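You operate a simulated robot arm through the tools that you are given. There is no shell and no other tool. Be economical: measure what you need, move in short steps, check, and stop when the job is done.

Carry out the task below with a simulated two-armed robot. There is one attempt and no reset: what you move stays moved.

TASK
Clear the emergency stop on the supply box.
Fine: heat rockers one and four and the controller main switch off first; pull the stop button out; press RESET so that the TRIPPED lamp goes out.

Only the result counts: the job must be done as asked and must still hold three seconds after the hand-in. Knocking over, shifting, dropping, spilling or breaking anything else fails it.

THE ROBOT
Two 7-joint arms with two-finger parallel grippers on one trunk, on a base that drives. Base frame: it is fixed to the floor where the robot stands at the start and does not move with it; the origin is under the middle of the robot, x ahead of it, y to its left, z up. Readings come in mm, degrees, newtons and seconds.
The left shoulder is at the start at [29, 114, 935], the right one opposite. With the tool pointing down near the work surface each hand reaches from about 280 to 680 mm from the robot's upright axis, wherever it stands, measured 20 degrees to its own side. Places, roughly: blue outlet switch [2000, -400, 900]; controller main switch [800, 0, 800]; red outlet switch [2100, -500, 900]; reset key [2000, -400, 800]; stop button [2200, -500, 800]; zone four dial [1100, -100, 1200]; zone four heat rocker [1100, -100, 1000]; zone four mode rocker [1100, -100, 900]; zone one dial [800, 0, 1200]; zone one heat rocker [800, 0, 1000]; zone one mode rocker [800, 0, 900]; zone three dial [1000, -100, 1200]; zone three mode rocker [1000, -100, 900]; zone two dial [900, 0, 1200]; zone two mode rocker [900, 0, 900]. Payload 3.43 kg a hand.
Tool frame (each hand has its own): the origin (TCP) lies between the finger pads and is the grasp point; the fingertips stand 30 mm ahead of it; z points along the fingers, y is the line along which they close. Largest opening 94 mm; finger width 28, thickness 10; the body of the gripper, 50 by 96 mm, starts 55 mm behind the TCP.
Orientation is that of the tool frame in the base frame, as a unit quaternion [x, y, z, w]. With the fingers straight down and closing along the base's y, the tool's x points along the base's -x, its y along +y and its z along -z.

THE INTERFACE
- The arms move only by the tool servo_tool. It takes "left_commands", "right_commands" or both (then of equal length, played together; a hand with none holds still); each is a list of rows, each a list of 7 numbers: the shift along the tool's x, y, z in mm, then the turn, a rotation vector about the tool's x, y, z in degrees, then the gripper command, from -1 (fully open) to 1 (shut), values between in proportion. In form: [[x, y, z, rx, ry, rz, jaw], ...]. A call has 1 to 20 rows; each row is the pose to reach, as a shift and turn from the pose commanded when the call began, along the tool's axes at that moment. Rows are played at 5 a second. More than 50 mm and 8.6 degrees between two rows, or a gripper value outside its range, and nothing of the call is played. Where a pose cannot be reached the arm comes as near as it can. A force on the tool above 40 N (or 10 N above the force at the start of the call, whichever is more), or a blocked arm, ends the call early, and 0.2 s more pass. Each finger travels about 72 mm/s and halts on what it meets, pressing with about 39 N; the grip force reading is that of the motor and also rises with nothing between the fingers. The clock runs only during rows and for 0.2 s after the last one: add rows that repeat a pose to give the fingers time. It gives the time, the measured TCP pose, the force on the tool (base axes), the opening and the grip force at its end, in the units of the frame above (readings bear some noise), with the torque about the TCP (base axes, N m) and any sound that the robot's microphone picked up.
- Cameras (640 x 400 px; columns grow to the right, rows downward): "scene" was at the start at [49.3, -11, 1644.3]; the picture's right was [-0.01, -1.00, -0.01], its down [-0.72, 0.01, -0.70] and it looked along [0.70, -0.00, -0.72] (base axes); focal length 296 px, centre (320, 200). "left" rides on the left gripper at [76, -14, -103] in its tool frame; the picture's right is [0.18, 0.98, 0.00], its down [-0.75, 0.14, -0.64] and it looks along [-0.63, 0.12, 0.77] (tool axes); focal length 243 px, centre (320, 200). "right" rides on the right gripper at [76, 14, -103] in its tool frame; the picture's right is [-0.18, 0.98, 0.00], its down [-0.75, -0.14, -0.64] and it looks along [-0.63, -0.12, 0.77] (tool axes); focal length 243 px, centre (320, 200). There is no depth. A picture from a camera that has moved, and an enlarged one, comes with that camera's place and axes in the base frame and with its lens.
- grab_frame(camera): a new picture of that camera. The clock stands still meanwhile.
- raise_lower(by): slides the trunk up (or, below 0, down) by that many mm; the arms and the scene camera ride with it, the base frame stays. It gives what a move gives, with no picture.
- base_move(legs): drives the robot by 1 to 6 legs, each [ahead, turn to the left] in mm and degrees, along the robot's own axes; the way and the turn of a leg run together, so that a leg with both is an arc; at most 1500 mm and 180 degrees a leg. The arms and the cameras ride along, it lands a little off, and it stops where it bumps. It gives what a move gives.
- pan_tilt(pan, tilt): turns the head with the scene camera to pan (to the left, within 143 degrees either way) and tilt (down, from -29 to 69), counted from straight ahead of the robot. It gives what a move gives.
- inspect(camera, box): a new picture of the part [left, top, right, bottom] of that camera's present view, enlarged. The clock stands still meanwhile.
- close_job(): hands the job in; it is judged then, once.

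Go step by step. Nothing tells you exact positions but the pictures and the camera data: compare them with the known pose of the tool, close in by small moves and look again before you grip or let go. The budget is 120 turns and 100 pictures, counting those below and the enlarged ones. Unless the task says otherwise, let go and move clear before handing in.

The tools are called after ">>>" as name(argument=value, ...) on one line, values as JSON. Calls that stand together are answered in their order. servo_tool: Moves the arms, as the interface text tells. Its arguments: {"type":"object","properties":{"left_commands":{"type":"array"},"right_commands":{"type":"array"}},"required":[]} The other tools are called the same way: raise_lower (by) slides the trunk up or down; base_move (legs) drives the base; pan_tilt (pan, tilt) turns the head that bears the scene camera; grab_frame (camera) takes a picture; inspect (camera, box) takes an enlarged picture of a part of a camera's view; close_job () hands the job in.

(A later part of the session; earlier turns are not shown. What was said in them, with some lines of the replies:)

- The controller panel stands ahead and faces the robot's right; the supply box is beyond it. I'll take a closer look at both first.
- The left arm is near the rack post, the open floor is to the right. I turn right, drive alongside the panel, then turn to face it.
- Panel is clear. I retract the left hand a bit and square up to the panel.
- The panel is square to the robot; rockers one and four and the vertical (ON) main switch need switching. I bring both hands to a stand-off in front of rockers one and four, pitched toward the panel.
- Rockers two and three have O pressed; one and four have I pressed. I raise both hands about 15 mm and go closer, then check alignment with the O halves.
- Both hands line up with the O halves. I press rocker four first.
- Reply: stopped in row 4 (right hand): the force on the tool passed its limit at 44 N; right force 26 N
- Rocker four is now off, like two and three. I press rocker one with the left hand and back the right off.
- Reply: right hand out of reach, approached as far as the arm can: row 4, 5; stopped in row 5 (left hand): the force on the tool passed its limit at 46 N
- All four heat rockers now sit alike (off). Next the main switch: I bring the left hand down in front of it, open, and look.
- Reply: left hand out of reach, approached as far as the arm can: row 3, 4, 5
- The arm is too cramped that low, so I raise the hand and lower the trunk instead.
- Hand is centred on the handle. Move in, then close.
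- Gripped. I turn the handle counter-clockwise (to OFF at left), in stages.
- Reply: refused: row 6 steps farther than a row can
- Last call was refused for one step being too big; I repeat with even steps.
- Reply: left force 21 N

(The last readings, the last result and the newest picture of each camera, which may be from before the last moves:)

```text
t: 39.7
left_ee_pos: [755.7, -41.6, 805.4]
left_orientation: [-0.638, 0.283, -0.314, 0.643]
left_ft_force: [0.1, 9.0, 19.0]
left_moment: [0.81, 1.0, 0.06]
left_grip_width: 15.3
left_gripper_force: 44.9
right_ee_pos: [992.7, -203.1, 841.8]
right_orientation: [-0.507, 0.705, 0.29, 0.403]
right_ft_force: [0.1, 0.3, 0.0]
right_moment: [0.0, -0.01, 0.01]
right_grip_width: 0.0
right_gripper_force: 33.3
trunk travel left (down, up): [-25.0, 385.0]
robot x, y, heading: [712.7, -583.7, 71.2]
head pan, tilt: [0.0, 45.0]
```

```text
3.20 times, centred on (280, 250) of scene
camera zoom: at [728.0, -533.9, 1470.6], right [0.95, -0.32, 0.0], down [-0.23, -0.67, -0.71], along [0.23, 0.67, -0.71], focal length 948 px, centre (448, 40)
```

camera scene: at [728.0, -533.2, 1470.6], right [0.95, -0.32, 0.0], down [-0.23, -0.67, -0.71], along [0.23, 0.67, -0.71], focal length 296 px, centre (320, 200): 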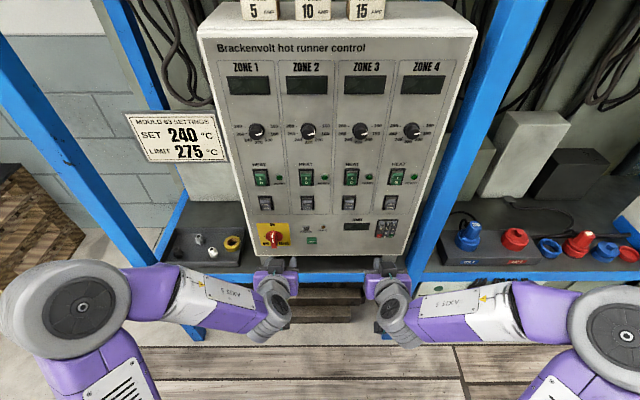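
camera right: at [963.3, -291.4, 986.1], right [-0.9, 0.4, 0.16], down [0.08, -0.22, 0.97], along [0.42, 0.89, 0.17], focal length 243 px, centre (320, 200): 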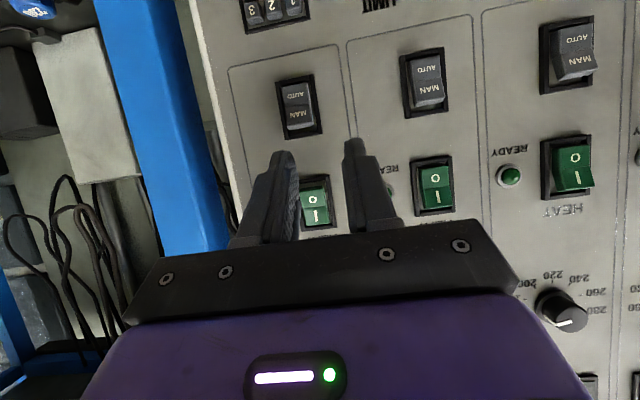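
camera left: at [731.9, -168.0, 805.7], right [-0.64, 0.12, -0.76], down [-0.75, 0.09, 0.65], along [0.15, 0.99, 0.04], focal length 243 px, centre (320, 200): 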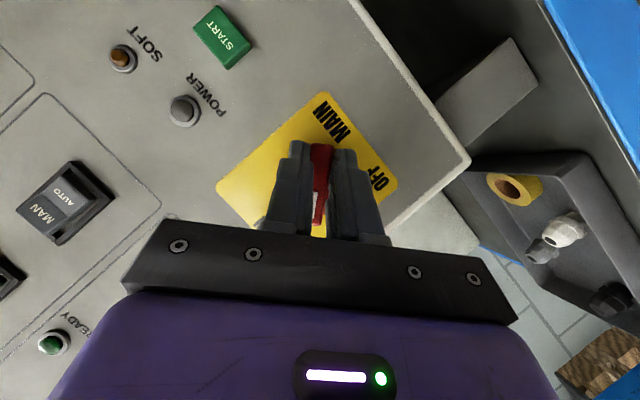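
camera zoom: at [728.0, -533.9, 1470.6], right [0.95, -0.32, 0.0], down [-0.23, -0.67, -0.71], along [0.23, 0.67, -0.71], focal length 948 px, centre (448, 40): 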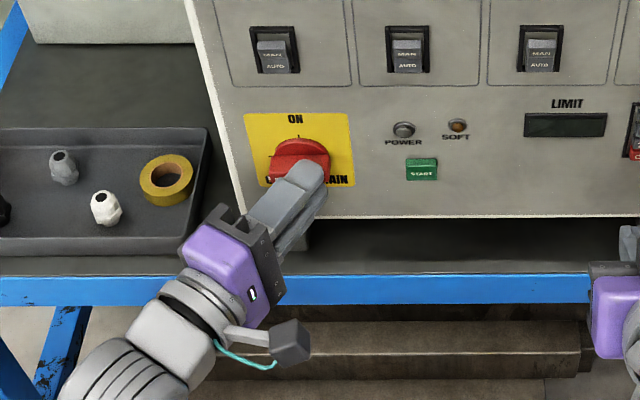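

Handle is horizontal at OFF. Open and back straight out.

>>> servo_tool(left_commands=[[0, 0, 0, 0, 0, 0, 0.3], [0, 0, 0, 0, 0, 0, 0], [13, 0, -21, 0, 0, 0, 0], [26, 0, -43, 0, 0, 0, 0], [38, 0, -64, 0, 0, 0, 0], [51, 0, -86, 0, 0, 0, 0]])

>>> inspect(camera="scene", box=[180, 150, 420, 310])

```text
t: 41.1
left_ee_pos: [722.5, -137.3, 804.4]
left_orientation: [-0.64, 0.283, -0.315, 0.641]
left_ft_force: [0.0, -0.3, -0.5]
left_moment: [0.01, 0.02, 0.06]
left_grip_width: 46.7
left_gripper_force: 0.1
right_ee_pos: [992.3, -203.6, 841.8]
right_orientation: [-0.508, 0.704, 0.291, 0.402]
right_ft_force: [-0.2, 0.1, 0.0]
right_moment: [-0.03, 0.01, -0.03]
right_grip_width: 0.1
right_gripper_force: 32.6
trunk travel left (down, up): [-25.0, 385.0]
robot x, y, heading: [710.4, -582.2, 71.2]
head pan, tilt: [0.0, 45.0]
```

```text
2.50 times, centred on (300, 230) of scene
camera zoom: at [728.0, -533.2, 1470.5], right [0.95, -0.32, 0.0], down [-0.23, -0.67, -0.71], along [0.23, 0.67, -0.71], focal length 740 px, centre (370, 125)
```

zoom: 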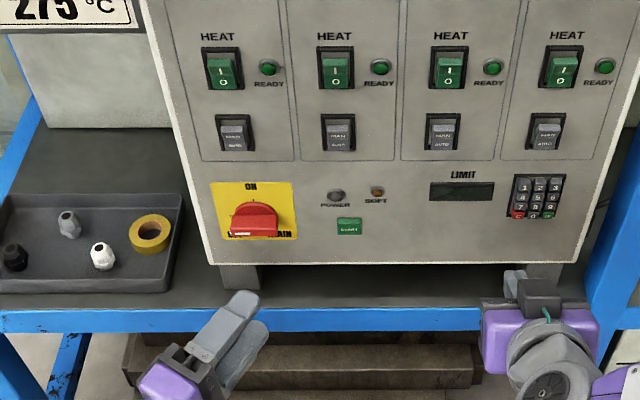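

Main switch is off and all rockers are off. I restore the left wrist, back away and drive along toward the supply box.

>>> servo_tool(left_commands=[[0, 0, 0, -4.1, 0, 6.9, 0], [0, 0, 0, -8.2, 0, 13.7, 0.5], [0, 0, 0, -12.4, 0, 20.6, 1], [0, 0, 0, -16.5, 0, 27.4, 1], [0, 0, 0, -20.6, 0, 34.3, 1], [0, 0, 0, -24.7, 0, 41.1, 1], [0, 0, 0, -28.8, 0, 48, 1], [0, 0, 0, -33, 0, 54.8, 1], [0, 0, 0, -37.1, 0, 61.7, 1], [0, 0, 0, -41.2, 0, 68.6, 1], [0, 0, 0, -45.3, 0, 75.4, 1], [0, 0, 0, -47.4, 0, 78.8, 1]])

>>> base_move(legs=[[-130, 0], [0, -90], [1000, 0]])

>>> pan_tilt(pan=30, tilt=35)

>>> grab_frame(camera="scene")

```text
t: 43.7
left_ee_pos: [733.0, -115.8, 806.3]
left_orientation: [-0.508, 0.708, 0.282, 0.402]
left_ft_force: [-0.5, -0.6, -0.3]
left_moment: [-0.01, -0.01, 0.0]
left_grip_width: 0.0
left_gripper_force: 33.1
left hand out of reach, approached as far as the arm can: row 2, 3, 4, 5, 6, 7, 8, 9, 10, 11, 12
right_ee_pos: [993.0, -204.3, 842.3]
right_orientation: [-0.507, 0.704, 0.291, 0.403]
right_ft_force: [0.3, -1.5, -0.5]
right_moment: [0.01, -0.01, -0.01]
right_grip_width: 0.1
right_gripper_force: 32.8
trunk travel left (down, up): [-25.0, 385.0]
robot x, y, heading: [713.8, -579.5, 71.4]
head pan, tilt: [0.0, 45.0]
```

```text
t: 53.6
left_ee_pos: [2079.5, -1060.6, 806.3]
left_orientation: [0.143, 0.859, -0.086, 0.483]
left_ft_force: [-0.7, -0.4, -0.2]
left_moment: [-0.01, 0.02, 0.01]
left_grip_width: 0.1
left_gripper_force: 33.1
right_ee_pos: [1992.0, -1319.7, 841.5]
right_orientation: [0.141, 0.857, -0.08, 0.49]
right_ft_force: [0.4, -0.1, -0.7]
right_moment: [-0.03, 0.0, -0.01]
right_grip_width: 0.2
right_gripper_force: 33.2
trunk travel left (down, up): [-25.0, 385.0]
robot x, y, heading: [1614.7, -1037.9, -19.0]
head pan, tilt: [0.0, 45.0]
```

```text
t: 54.6
left_ee_pos: [2079.7, -1061.6, 804.3]
left_orientation: [0.143, 0.859, -0.087, 0.483]
left_ft_force: [0.1, -0.8, 0.6]
left_moment: [-0.03, -0.01, 0.01]
left_grip_width: 0.0
left_gripper_force: 33.4
right_ee_pos: [1991.1, -1320.6, 841.9]
right_orientation: [0.141, 0.857, -0.08, 0.49]
right_ft_force: [0.7, -0.1, 0.1]
right_moment: [-0.01, 0.0, 0.0]
right_grip_width: 0.2
right_gripper_force: 33.4
trunk travel left (down, up): [-25.0, 385.0]
robot x, y, heading: [1614.1, -1037.0, -19.3]
head pan, tilt: [30.0, 35.0]
```

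```text
62 pictures are left
camera scene: at [1673.5, -1008.5, 1485.3], right [0.19, -0.98, 0.0], down [-0.56, -0.11, -0.82], along [0.8, 0.16, -0.57], focal length 296 px, centre (320, 200)
```

scene: 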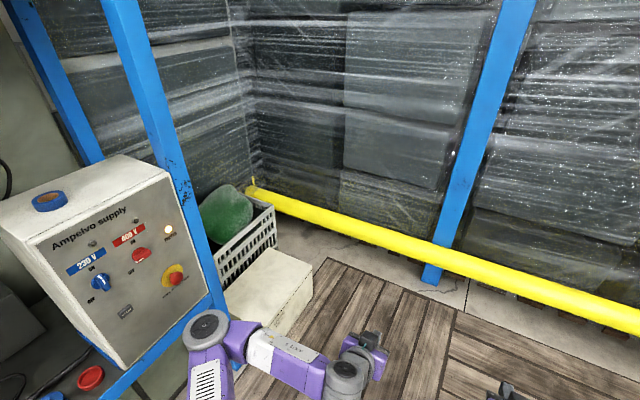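

The supply box is ahead-left. I drive 260 mm on and turn to face it.

>>> base_move(legs=[[260, 0], [0, 90]])

>>> pan_tilt(pan=0, tilt=40)

>>> grab_frame(camera="scene")

```text
t: 60.3
left_ee_pos: [1893.1, -657.5, 806.1]
left_orientation: [-0.502, 0.712, 0.278, 0.405]
left_ft_force: [-0.9, 0.3, -0.5]
left_moment: [-0.02, -0.01, -0.01]
left_grip_width: 0.0
left_gripper_force: 33.2
right_ee_pos: [2151.2, -747.5, 841.5]
right_orientation: [-0.503, 0.708, 0.288, 0.405]
right_ft_force: [-0.6, 0.2, 0.0]
right_moment: [0.05, 0.03, -0.03]
right_grip_width: 0.0
right_gripper_force: 33.1
trunk travel left (down, up): [-25.0, 385.0]
robot x, y, heading: [1859.5, -1124.4, 70.6]
head pan, tilt: [30.0, 35.0]
```

```text
t: 61.2
left_ee_pos: [1892.6, -657.1, 804.8]
left_orientation: [-0.503, 0.711, 0.278, 0.404]
left_ft_force: [-1.0, 0.0, 0.3]
left_moment: [-0.01, -0.02, 0.01]
left_grip_width: 0.0
left_gripper_force: 32.8
right_ee_pos: [2151.5, -746.6, 841.1]
right_orientation: [-0.503, 0.708, 0.288, 0.404]
right_ft_force: [-0.1, -0.6, -0.4]
right_moment: [-0.01, 0.01, 0.0]
right_grip_width: 0.1
right_gripper_force: 32.6
trunk travel left (down, up): [-25.0, 385.0]
robot x, y, heading: [1862.9, -1117.0, 70.5]
head pan, tilt: [0.0, 40.0]
```

```text
61 pictures are left
camera scene: at [1883.0, -1069.4, 1477.7], right [0.94, -0.33, 0.0], down [-0.21, -0.61, -0.77], along [0.25, 0.72, -0.64], focal length 296 px, centre (320, 200)
```

scene: 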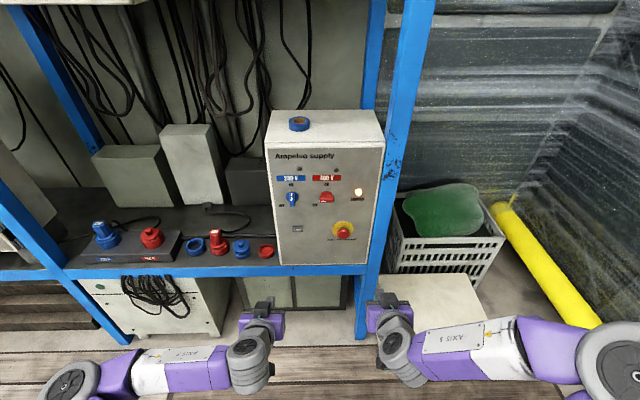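

>>> inspect(camera="scene", box=[260, 140, 400, 270])

>>> grab_frame(camera="right")

>>> grab_frame(camera="left")

```text
3.08 times, centred on (330, 205) of scene
camera zoom: at [1883.0, -1069.4, 1477.7], right [0.94, -0.33, 0.0], down [-0.21, -0.61, -0.77], along [0.25, 0.72, -0.64], focal length 911 px, centre (289, 185)
```

zoom: 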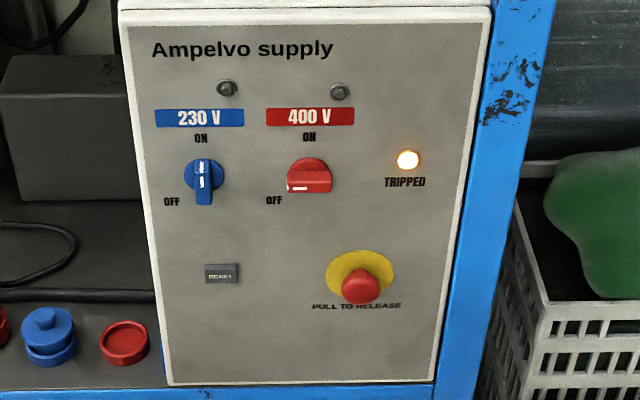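

```text
59 pictures are left
camera right: at [2096.9, -862.6, 828.8], right [-0.9, 0.41, 0.16], down [0.08, -0.21, 0.97], along [0.43, 0.89, 0.15], focal length 243 px, centre (320, 200)
```

right: 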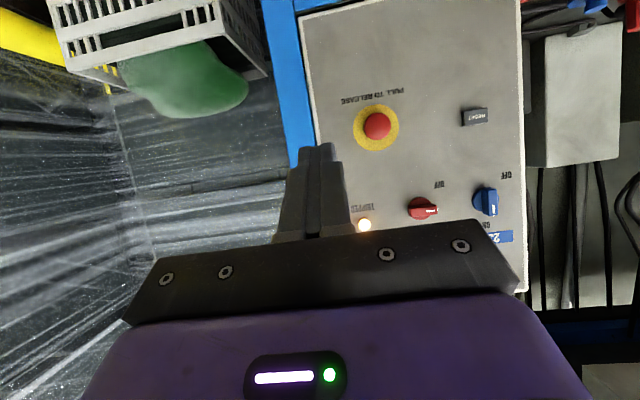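

```text
58 pictures are left
camera left: at [1863.3, -780.8, 794.4], right [-0.96, 0.24, -0.17], down [-0.2, -0.1, 0.98], along [0.22, 0.96, 0.14], focal length 243 px, centre (320, 200)
```

left: 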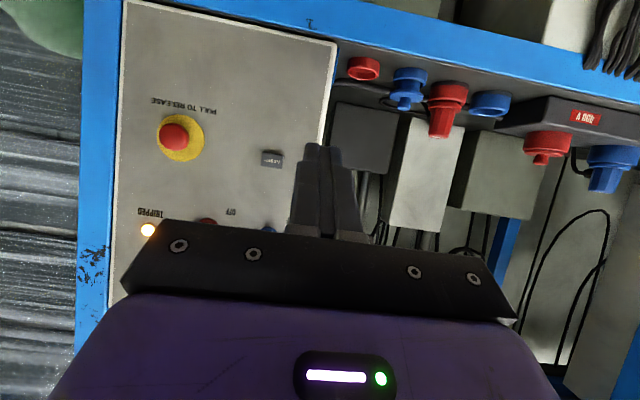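

The stop button is at about (2167,-480,789) and RESET at (2036,-421,798); TRIPPED is lit. I drive 110 mm closer.

>>> base_move(legs=[[110, 1]])

>>> grab_frame(camera="right")

>>> grab_frame(camera="scene")

```text
t: 62.4
left_ee_pos: [1920.6, -551.4, 803.3]
left_orientation: [-0.509, 0.707, 0.282, 0.402]
left_ft_force: [0.1, 0.2, 0.1]
left_moment: [-0.03, -0.01, 0.0]
left_grip_width: 0.0
left_gripper_force: 33.3
right_ee_pos: [2178.6, -637.0, 840.6]
right_orientation: [-0.508, 0.704, 0.291, 0.402]
right_ft_force: [-0.7, -0.6, -0.2]
right_moment: [0.0, 0.03, -0.02]
right_grip_width: 0.0
right_gripper_force: 33.0
trunk travel left (down, up): [-25.0, 385.0]
robot x, y, heading: [1900.0, -1015.4, 71.5]
head pan, tilt: [0.0, 40.0]
```

```text
57 pictures are left
camera right: at [2127.8, -753.5, 828.6], right [-0.91, 0.39, 0.16], down [0.08, -0.21, 0.98], along [0.42, 0.9, 0.15], focal length 243 px, centre (320, 200)
```

right: 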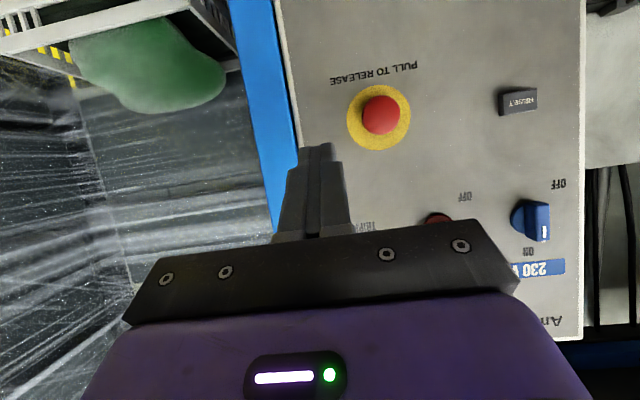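

```text
56 pictures are left
camera scene: at [1917.9, -963.9, 1477.7], right [0.95, -0.31, 0.0], down [-0.2, -0.61, -0.77], along [0.24, 0.73, -0.64], focal length 296 px, centre (320, 200)
```

scene: 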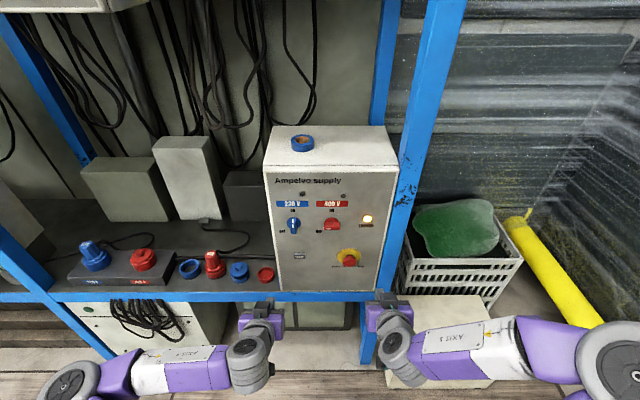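

>>> servo_tool(right_commands=[[10, 20, 6, 0, 0, 0, 0.5], [20, 40, 11, 0, 0, 0, 0], [39.5, 59, 23, 0, 0, 0, -0.36], [23, 59, 52, 0, 0, 0, -0.36], [6.5, 59, 80, 0, 0, 0, -0.36], [6.5, 59, 80, 0, 0, 0, -0.36]])

>>> grab_frame(camera="right")

>>> inspect(camera="scene", box=[260, 190, 440, 310])

```text
t: 63.8
left_ee_pos: [1920.5, -551.9, 804.5]
left_orientation: [-0.509, 0.707, 0.282, 0.403]
left_ft_force: [-0.3, 0.2, -0.3]
left_moment: [-0.01, 0.0, -0.02]
left_grip_width: 0.0
left_gripper_force: 33.5
right_ee_pos: [2144.6, -556.6, 794.4]
right_orientation: [-0.509, 0.703, 0.292, 0.402]
right_ft_force: [0.7, 0.5, -0.4]
right_moment: [-0.05, 0.0, 0.02]
right_grip_width: 64.0
right_gripper_force: 0.0
trunk travel left (down, up): [-25.0, 385.0]
robot x, y, heading: [1901.4, -1016.7, 71.5]
head pan, tilt: [0.0, 40.0]
```

```text
55 pictures are left
camera right: at [2093.1, -673.4, 781.6], right [-0.91, 0.39, 0.16], down [0.08, -0.21, 0.98], along [0.42, 0.9, 0.15], focal length 243 px, centre (320, 200)
```

right: 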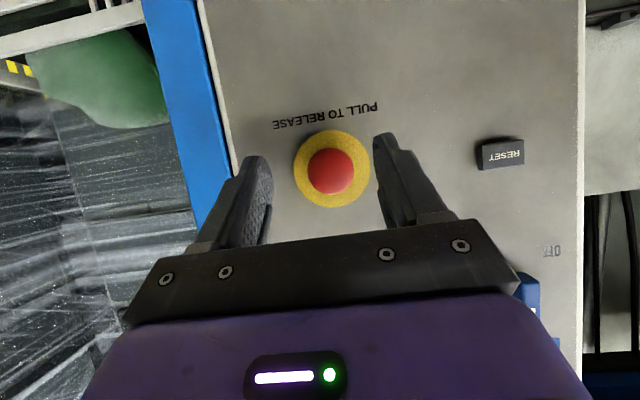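

```text
3.33 times, centred on (350, 250) of scene
camera zoom: at [1917.7, -964.6, 1477.7], right [0.95, -0.31, 0.0], down [-0.2, -0.61, -0.77], along [0.24, 0.73, -0.64], focal length 987 px, centre (220, 33)
```

zoom: 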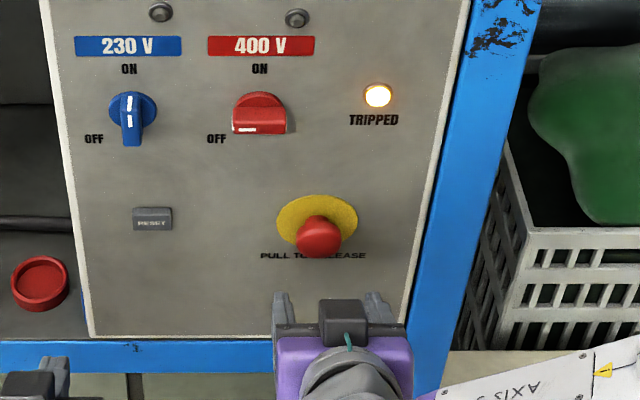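

Aligned with the button. Move in 55 mm with fingers open.

>>> servo_tool(right_commands=[[-6, 1, 10.4, 0, 0, 0, -0.36], [-12, 1, 20.8, 0, 0, 0, -0.36], [-18, 1, 31, 0, 0, 0, -0.36], [-23, 1, 40, 0, 0, 0, -0.36], [-27.5, 1, 47.6, 0, 0, 0, -0.36], [-27.5, 1, 47.6, 0, 0, 0, -0.36]])

>>> grab_frame(camera="right")

>>> inspect(camera="scene", box=[300, 210, 420, 310])

```text
t: 65.2
left_ee_pos: [1921.6, -552.9, 805.1]
left_orientation: [-0.509, 0.707, 0.282, 0.402]
left_ft_force: [0.0, -0.1, -0.2]
left_moment: [0.01, -0.04, 0.0]
left_grip_width: 0.0
left_gripper_force: 32.6
right_ee_pos: [2159.6, -505.0, 794.0]
right_orientation: [-0.51, 0.702, 0.292, 0.401]
right_ft_force: [0.7, -0.5, 0.0]
right_moment: [0.02, 0.01, -0.01]
right_grip_width: 63.8
right_gripper_force: 0.1
trunk travel left (down, up): [-25.0, 385.0]
robot x, y, heading: [1895.6, -1018.6, 71.9]
head pan, tilt: [0.0, 40.0]
```

```text
53 pictures are left
camera right: at [2108.8, -621.0, 781.3], right [-0.91, 0.39, 0.16], down [0.08, -0.21, 0.98], along [0.42, 0.9, 0.15], focal length 243 px, centre (320, 200)
```

right: 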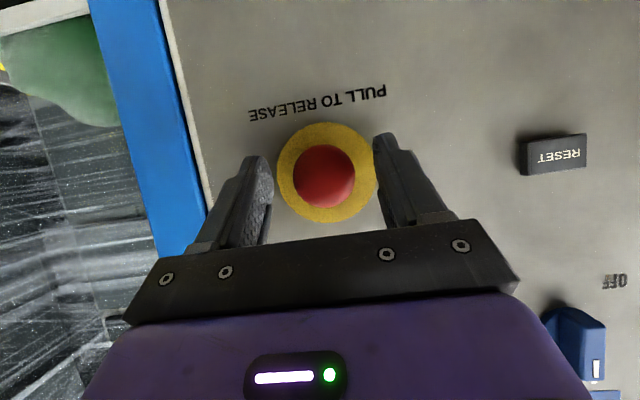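

```text
4.00 times, centred on (360, 260) of scene
camera zoom: at [1917.7, -964.6, 1477.7], right [0.95, -0.31, 0.0], down [-0.2, -0.61, -0.77], along [0.24, 0.73, -0.64], focal length 1185 px, centre (160, -40)
```

zoom: 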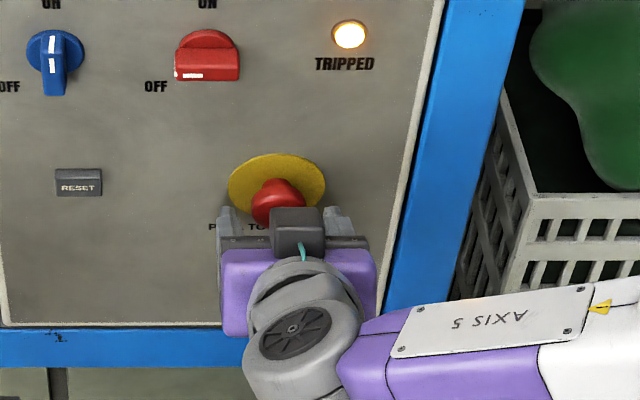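

>>> servo_tool(right_commands=[[-2.5, 0, 4.3, 0, 0, 0, -0.36], [-4, 0, 7, 0, 0, 0, 0], [-4, 0, 7, 0, 0, 0, 0.5], [-4, 0, 7, 0, 0, 0, 1], [-4, 0, 7, 0, 0, 0, 1], [-4, 0, 7, 0, 0, 0, 1]])

>>> grab_frame(camera="right")

```text
t: 66.6
left_ee_pos: [1920.4, -553.0, 805.5]
left_orientation: [-0.51, 0.707, 0.281, 0.402]
left_ft_force: [0.4, 0.6, 0.1]
left_moment: [0.03, -0.01, -0.01]
left_grip_width: 0.0
left_gripper_force: 33.4
right_ee_pos: [2161.9, -495.7, 793.2]
right_orientation: [-0.51, 0.703, 0.292, 0.401]
right_ft_force: [-3.0, -0.1, -0.7]
right_moment: [0.03, 0.07, 0.06]
right_grip_width: 38.3
right_gripper_force: 44.8
trunk travel left (down, up): [-25.0, 385.0]
robot x, y, heading: [1898.1, -1019.2, 71.7]
head pan, tilt: [0.0, 40.0]
```

```text
51 pictures are left
camera right: at [2110.9, -612.9, 781.2], right [-0.91, 0.39, 0.16], down [0.08, -0.21, 0.97], along [0.42, 0.9, 0.15], focal length 243 px, centre (320, 200)
```

right: 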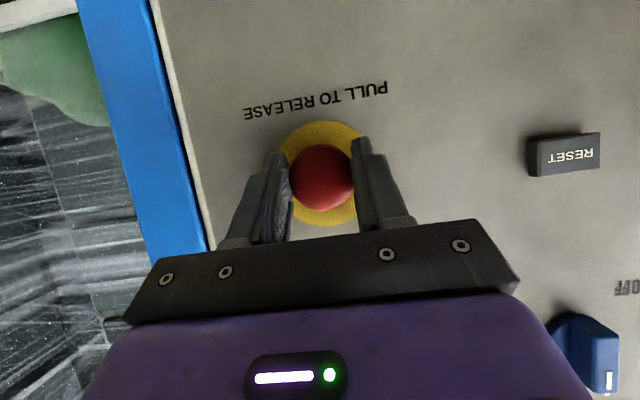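

Cap gripped (38 mm). Pull straight back in small steps.

>>> servo_tool(right_commands=[[2, 0, -3.5, 0, 0, 0, 1], [4, 0, -7, 0, 0, 0, 1], [6, 0, -10.4, 0, 0, 0, 1], [8, 0, -13.9, 0, 0, 0, 1]])

>>> grab_frame(camera="right")

>>> inspect(camera="scene", box=[300, 210, 420, 310])

```text
t: 67.7
left_ee_pos: [1919.7, -548.3, 803.0]
left_orientation: [-0.511, 0.707, 0.281, 0.401]
left_ft_force: [-0.5, 0.1, -0.8]
left_moment: [-0.06, 0.01, 0.0]
left_grip_width: 0.2
left_gripper_force: 33.2
right_ee_pos: [2158.9, -504.8, 794.2]
right_orientation: [-0.509, 0.703, 0.292, 0.402]
right_ft_force: [3.5, 25.8, -13.2]
right_moment: [0.11, 0.11, 0.31]
right_grip_width: 38.3
right_gripper_force: 45.0
trunk travel left (down, up): [-25.0, 385.0]
robot x, y, heading: [1898.3, -1018.5, 72.0]
head pan, tilt: [0.0, 40.0]
stopped in row 4 (right hand): the force on the tool passed its limit at 42 N (the readings are from after the stop); the commanded pose is now the measured one
```

```text
50 pictures are left
camera right: at [2107.6, -622.0, 781.0], right [-0.9, 0.39, 0.16], down [0.08, -0.21, 0.97], along [0.42, 0.89, 0.16], focal length 243 px, centre (320, 200)
```

right: 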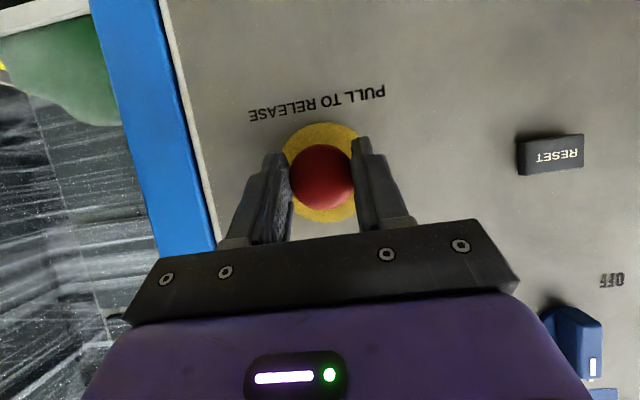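

```text
4.00 times, centred on (360, 260) of scene
camera zoom: at [1918.6, -959.6, 1477.4], right [0.95, -0.31, 0.0], down [-0.2, -0.61, -0.76], along [0.24, 0.73, -0.65], focal length 1185 px, centre (160, -40)
```

zoom: 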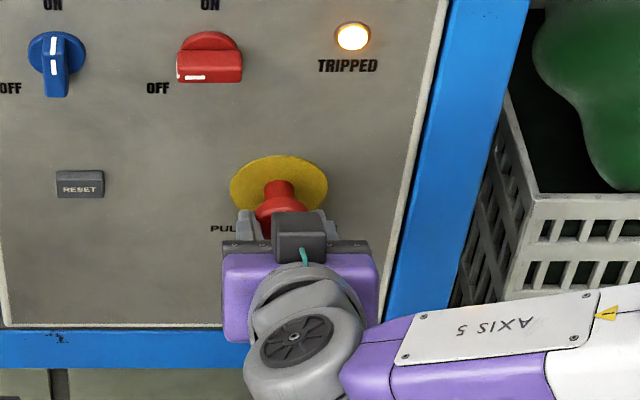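

The cap came out about 10 mm and met its stop. I let go and check that it stays out.

>>> servo_tool(right_commands=[[0, 0, 0, 0, 0, 0, 0.3], [0, 0, 0, 0, 0, 0, -0.36], [0, 0, 0, 0, 0, 0, -0.36], [12, 0, -21, 0, 0, 0, -0.36], [24, 0, -42, 0, 0, 0, -0.36], [36, 0, -63, 0, 0, 0, -0.36]])

>>> inspect(camera="scene", box=[260, 190, 440, 310])

>>> grab_frame(camera="left")

```text
t: 69.1
left_ee_pos: [1920.3, -551.4, 805.4]
left_orientation: [-0.51, 0.707, 0.282, 0.402]
left_ft_force: [0.2, 0.8, -0.8]
left_moment: [0.0, 0.05, 0.01]
left_grip_width: 0.1
left_gripper_force: 32.8
right_ee_pos: [2137.9, -578.1, 797.6]
right_orientation: [-0.508, 0.702, 0.292, 0.404]
right_ft_force: [-0.1, 0.4, -0.6]
right_moment: [-0.02, 0.01, -0.02]
right_grip_width: 63.9
right_gripper_force: 0.0
trunk travel left (down, up): [-25.0, 385.0]
robot x, y, heading: [1901.1, -1017.3, 71.8]
head pan, tilt: [0.0, 40.0]
```

```text
3.33 times, centred on (350, 250) of scene
camera zoom: at [1917.8, -964.1, 1477.7], right [0.95, -0.31, 0.0], down [-0.2, -0.61, -0.77], along [0.24, 0.73, -0.64], focal length 987 px, centre (220, 33)
```

zoom: 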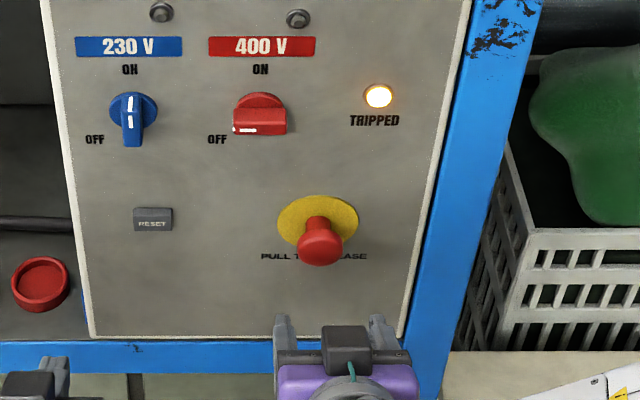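

```text
47 pictures are left
camera left: at [1892.4, -675.9, 794.4], right [-0.96, 0.23, -0.17], down [-0.2, -0.1, 0.98], along [0.2, 0.97, 0.14], focal length 243 px, centre (320, 200)
```

left: 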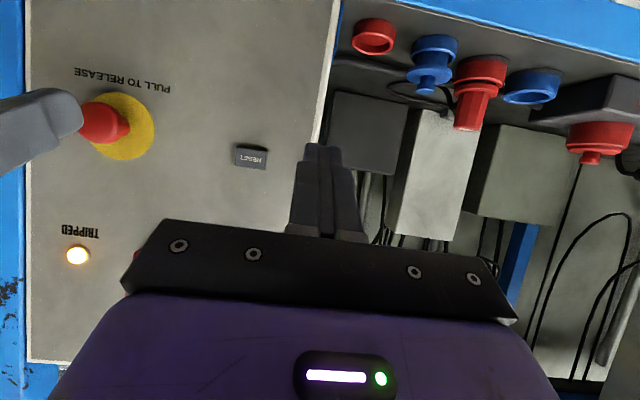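

The button stays out. Now the left hand goes in front of RESET.

>>> servo_tool(left_commands=[[4, -33, 3, 0, 0, 0, 1], [4, -67, 3, 0, 0, 0, 1], [-15, -67, 36, 0, 0, 0, 1], [-34, -67, 69, 0, 0, 0, 1], [-34, -67, 69, 0, 0, 0, 1]])

>>> grab_frame(camera="left")

>>> inspect(camera="scene", box=[240, 190, 420, 310])

```text
t: 70.3
left_ee_pos: [2008.4, -501.8, 798.8]
left_orientation: [-0.51, 0.706, 0.283, 0.402]
left_ft_force: [-0.1, 1.0, -0.6]
left_moment: [0.0, -0.02, 0.0]
left_grip_width: 0.0
left_gripper_force: 33.0
right_ee_pos: [2136.8, -578.5, 797.3]
right_orientation: [-0.508, 0.703, 0.292, 0.404]
right_ft_force: [-0.1, 0.1, 0.1]
right_moment: [-0.03, 0.0, 0.03]
right_grip_width: 63.9
right_gripper_force: 0.0
trunk travel left (down, up): [-25.0, 385.0]
robot x, y, heading: [1897.8, -1017.2, 71.8]
head pan, tilt: [0.0, 40.0]
```

```text
46 pictures are left
camera left: at [1981.7, -626.6, 788.1], right [-0.96, 0.23, -0.17], down [-0.2, -0.1, 0.98], along [0.2, 0.97, 0.14], focal length 243 px, centre (320, 200)
```

left: 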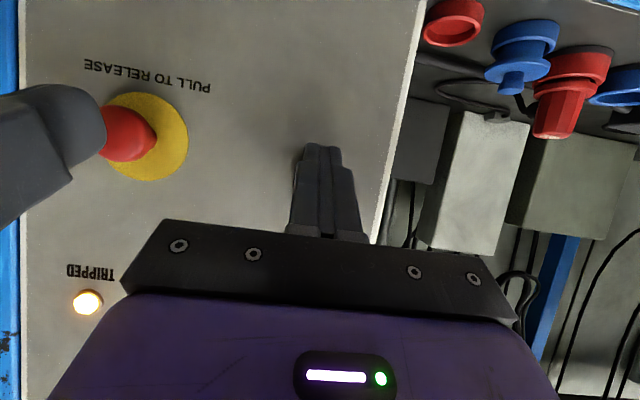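

```text
3.33 times, centred on (330, 250) of scene
camera zoom: at [1917.8, -964.0, 1477.7], right [0.95, -0.31, 0.0], down [-0.2, -0.61, -0.77], along [0.24, 0.73, -0.64], focal length 987 px, centre (287, 33)
```

zoom: 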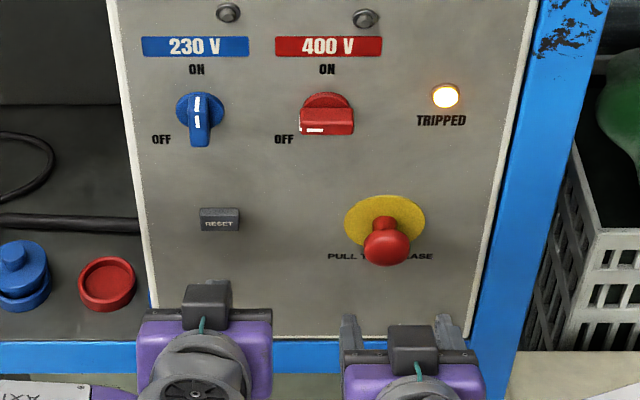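

>>> servo_tool(left_commands=[[-12, 0, 21, 0, 0, 0, 1], [-20, 0, 34.6, 0, 0, 0, 1], [-23, 0, 40, 0, 0, 0, 1], [-25, 0, 43.3, 0, 0, 0, 1], [-27, 0, 46.8, 0, 0, 0, 1], [-29, 0, 50, 0, 0, 0, 1], [-31, 0, 53.7, 0, 0, 0, 1]])

>>> inspect(camera="scene", box=[240, 190, 420, 310])

```text
t: 71.9
left_ee_pos: [2026.2, -448.9, 798.6]
left_orientation: [-0.51, 0.708, 0.281, 0.4]
left_ft_force: [-12.9, -22.1, 8.8]
left_moment: [0.21, 0.02, 0.2]
left_grip_width: 0.1
left_gripper_force: 33.0
right_ee_pos: [2136.2, -579.3, 798.8]
right_orientation: [-0.508, 0.701, 0.293, 0.405]
right_ft_force: [0.3, -0.2, 0.2]
right_moment: [0.03, -0.02, 0.0]
right_grip_width: 63.9
right_gripper_force: 0.2
trunk travel left (down, up): [-25.0, 385.0]
robot x, y, heading: [1899.9, -1019.6, 71.9]
head pan, tilt: [0.0, 40.0]
heard: click
stopped in row 7 (left hand): the force on the tool passed its limit at 43 N (the readings are from after the stop); the commanded pose is now the measured one
```

```text
3.33 times, centred on (330, 250) of scene
camera zoom: at [1915.4, -968.3, 1478.0], right [0.95, -0.31, 0.0], down [-0.2, -0.61, -0.77], along [0.24, 0.73, -0.64], focal length 987 px, centre (287, 33)
```

zoom: 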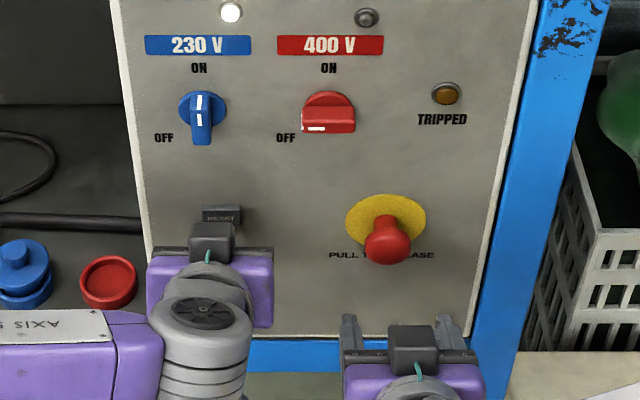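

A click, and TRIPPED went out (the 230 V lamp came on). I back both hands off and check.

>>> servo_tool(left_commands=[[10, 0, -17, 0, 0, 0, 1], [20, 0, -35, 0, 0, 0, 1], [30, 0, -52, 0, 0, 0, 1], [40, 0, -69, 0, 0, 0, 1], [40, 0, -69, 0, 0, 0, 1], [40, 0, -69, 0, 0, 0, 1], [40, 0, -69, 0, 0, 0, 1], [40, 0, -69, 0, 0, 0, 1], [40, 0, -69, 0, 0, 0, 1], [40, 0, -69, 0, 0, 0, 1], [40, 0, -69, 0, 0, 0, 1], [40, 0, -69, 0, 0, 0, 1]])

>>> inspect(camera="scene", box=[240, 170, 420, 290])

>>> pan_tilt(pan=70, tilt=25)

>>> grab_frame(camera="scene")

```text
t: 74.5
left_ee_pos: [2001.9, -521.2, 796.3]
left_orientation: [-0.51, 0.708, 0.28, 0.4]
left_ft_force: [0.7, 1.0, 0.2]
left_moment: [-0.02, 0.01, -0.02]
left_grip_width: 0.0
left_gripper_force: 32.7
right_ee_pos: [2136.5, -576.5, 797.0]
right_orientation: [-0.509, 0.702, 0.293, 0.403]
right_ft_force: [1.0, -0.2, -0.8]
right_moment: [0.03, 0.0, 0.06]
right_grip_width: 63.7
right_gripper_force: 0.0
trunk travel left (down, up): [-25.0, 385.0]
robot x, y, heading: [1900.1, -1016.8, 71.7]
head pan, tilt: [0.0, 40.0]
```

```text
3.33 times, centred on (330, 230) of scene
camera zoom: at [1917.5, -964.5, 1477.7], right [0.95, -0.31, 0.0], down [-0.2, -0.61, -0.77], along [0.24, 0.73, -0.64], focal length 987 px, centre (287, 100)
```

zoom: 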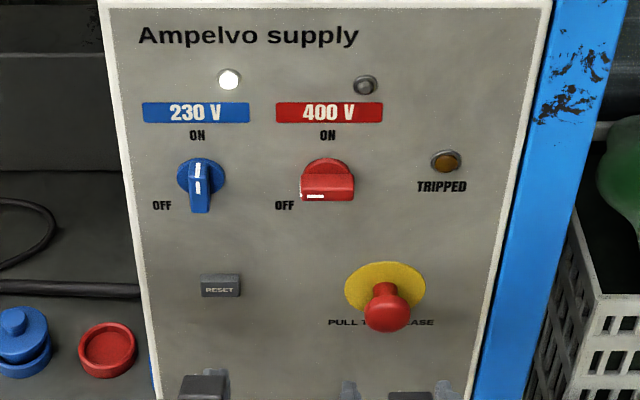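

```text
t: 75.9
left_ee_pos: [2001.0, -522.1, 795.9]
left_orientation: [-0.51, 0.708, 0.281, 0.4]
left_ft_force: [0.4, -0.2, 0.1]
left_moment: [0.02, 0.02, 0.06]
left_grip_width: 0.1
left_gripper_force: 33.3
right_ee_pos: [2135.7, -578.4, 795.9]
right_orientation: [-0.509, 0.702, 0.293, 0.403]
right_ft_force: [-0.8, 0.2, -0.7]
right_moment: [0.0, -0.03, -0.04]
right_grip_width: 63.8
right_gripper_force: 0.1
trunk travel left (down, up): [-25.0, 385.0]
robot x, y, heading: [1900.6, -1015.1, 71.8]
head pan, tilt: [70.0, 25.0]
```

```text
42 pictures are left
camera scene: at [1818.5, -988.2, 1501.0], right [0.62, 0.79, 0.0], down [0.33, -0.26, -0.91], along [-0.71, 0.56, -0.42], focal length 296 px, centre (320, 200)
```

scene: 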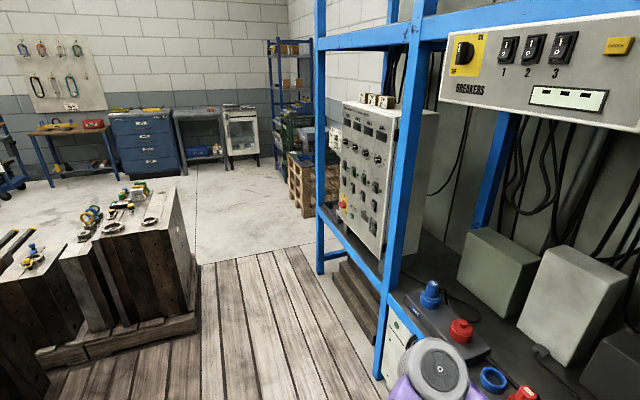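

The stop button is out, the TRIPPED lamp is dark, the controller is off, both hands are clear and nothing else was moved. I hand in.

>>> close_job()

```text
The job is handed in.
```

The emergency stop on the supply box is cleared. I switched heat rockers one and four and the controller main switch off first, then pulled the stop button out. I pressed RESET, and the TRIPPED lamp went out and was still out when I handed in.

The 230 V outlet switch was already on, so its lamp came on with the reset. I left that switch as it was.
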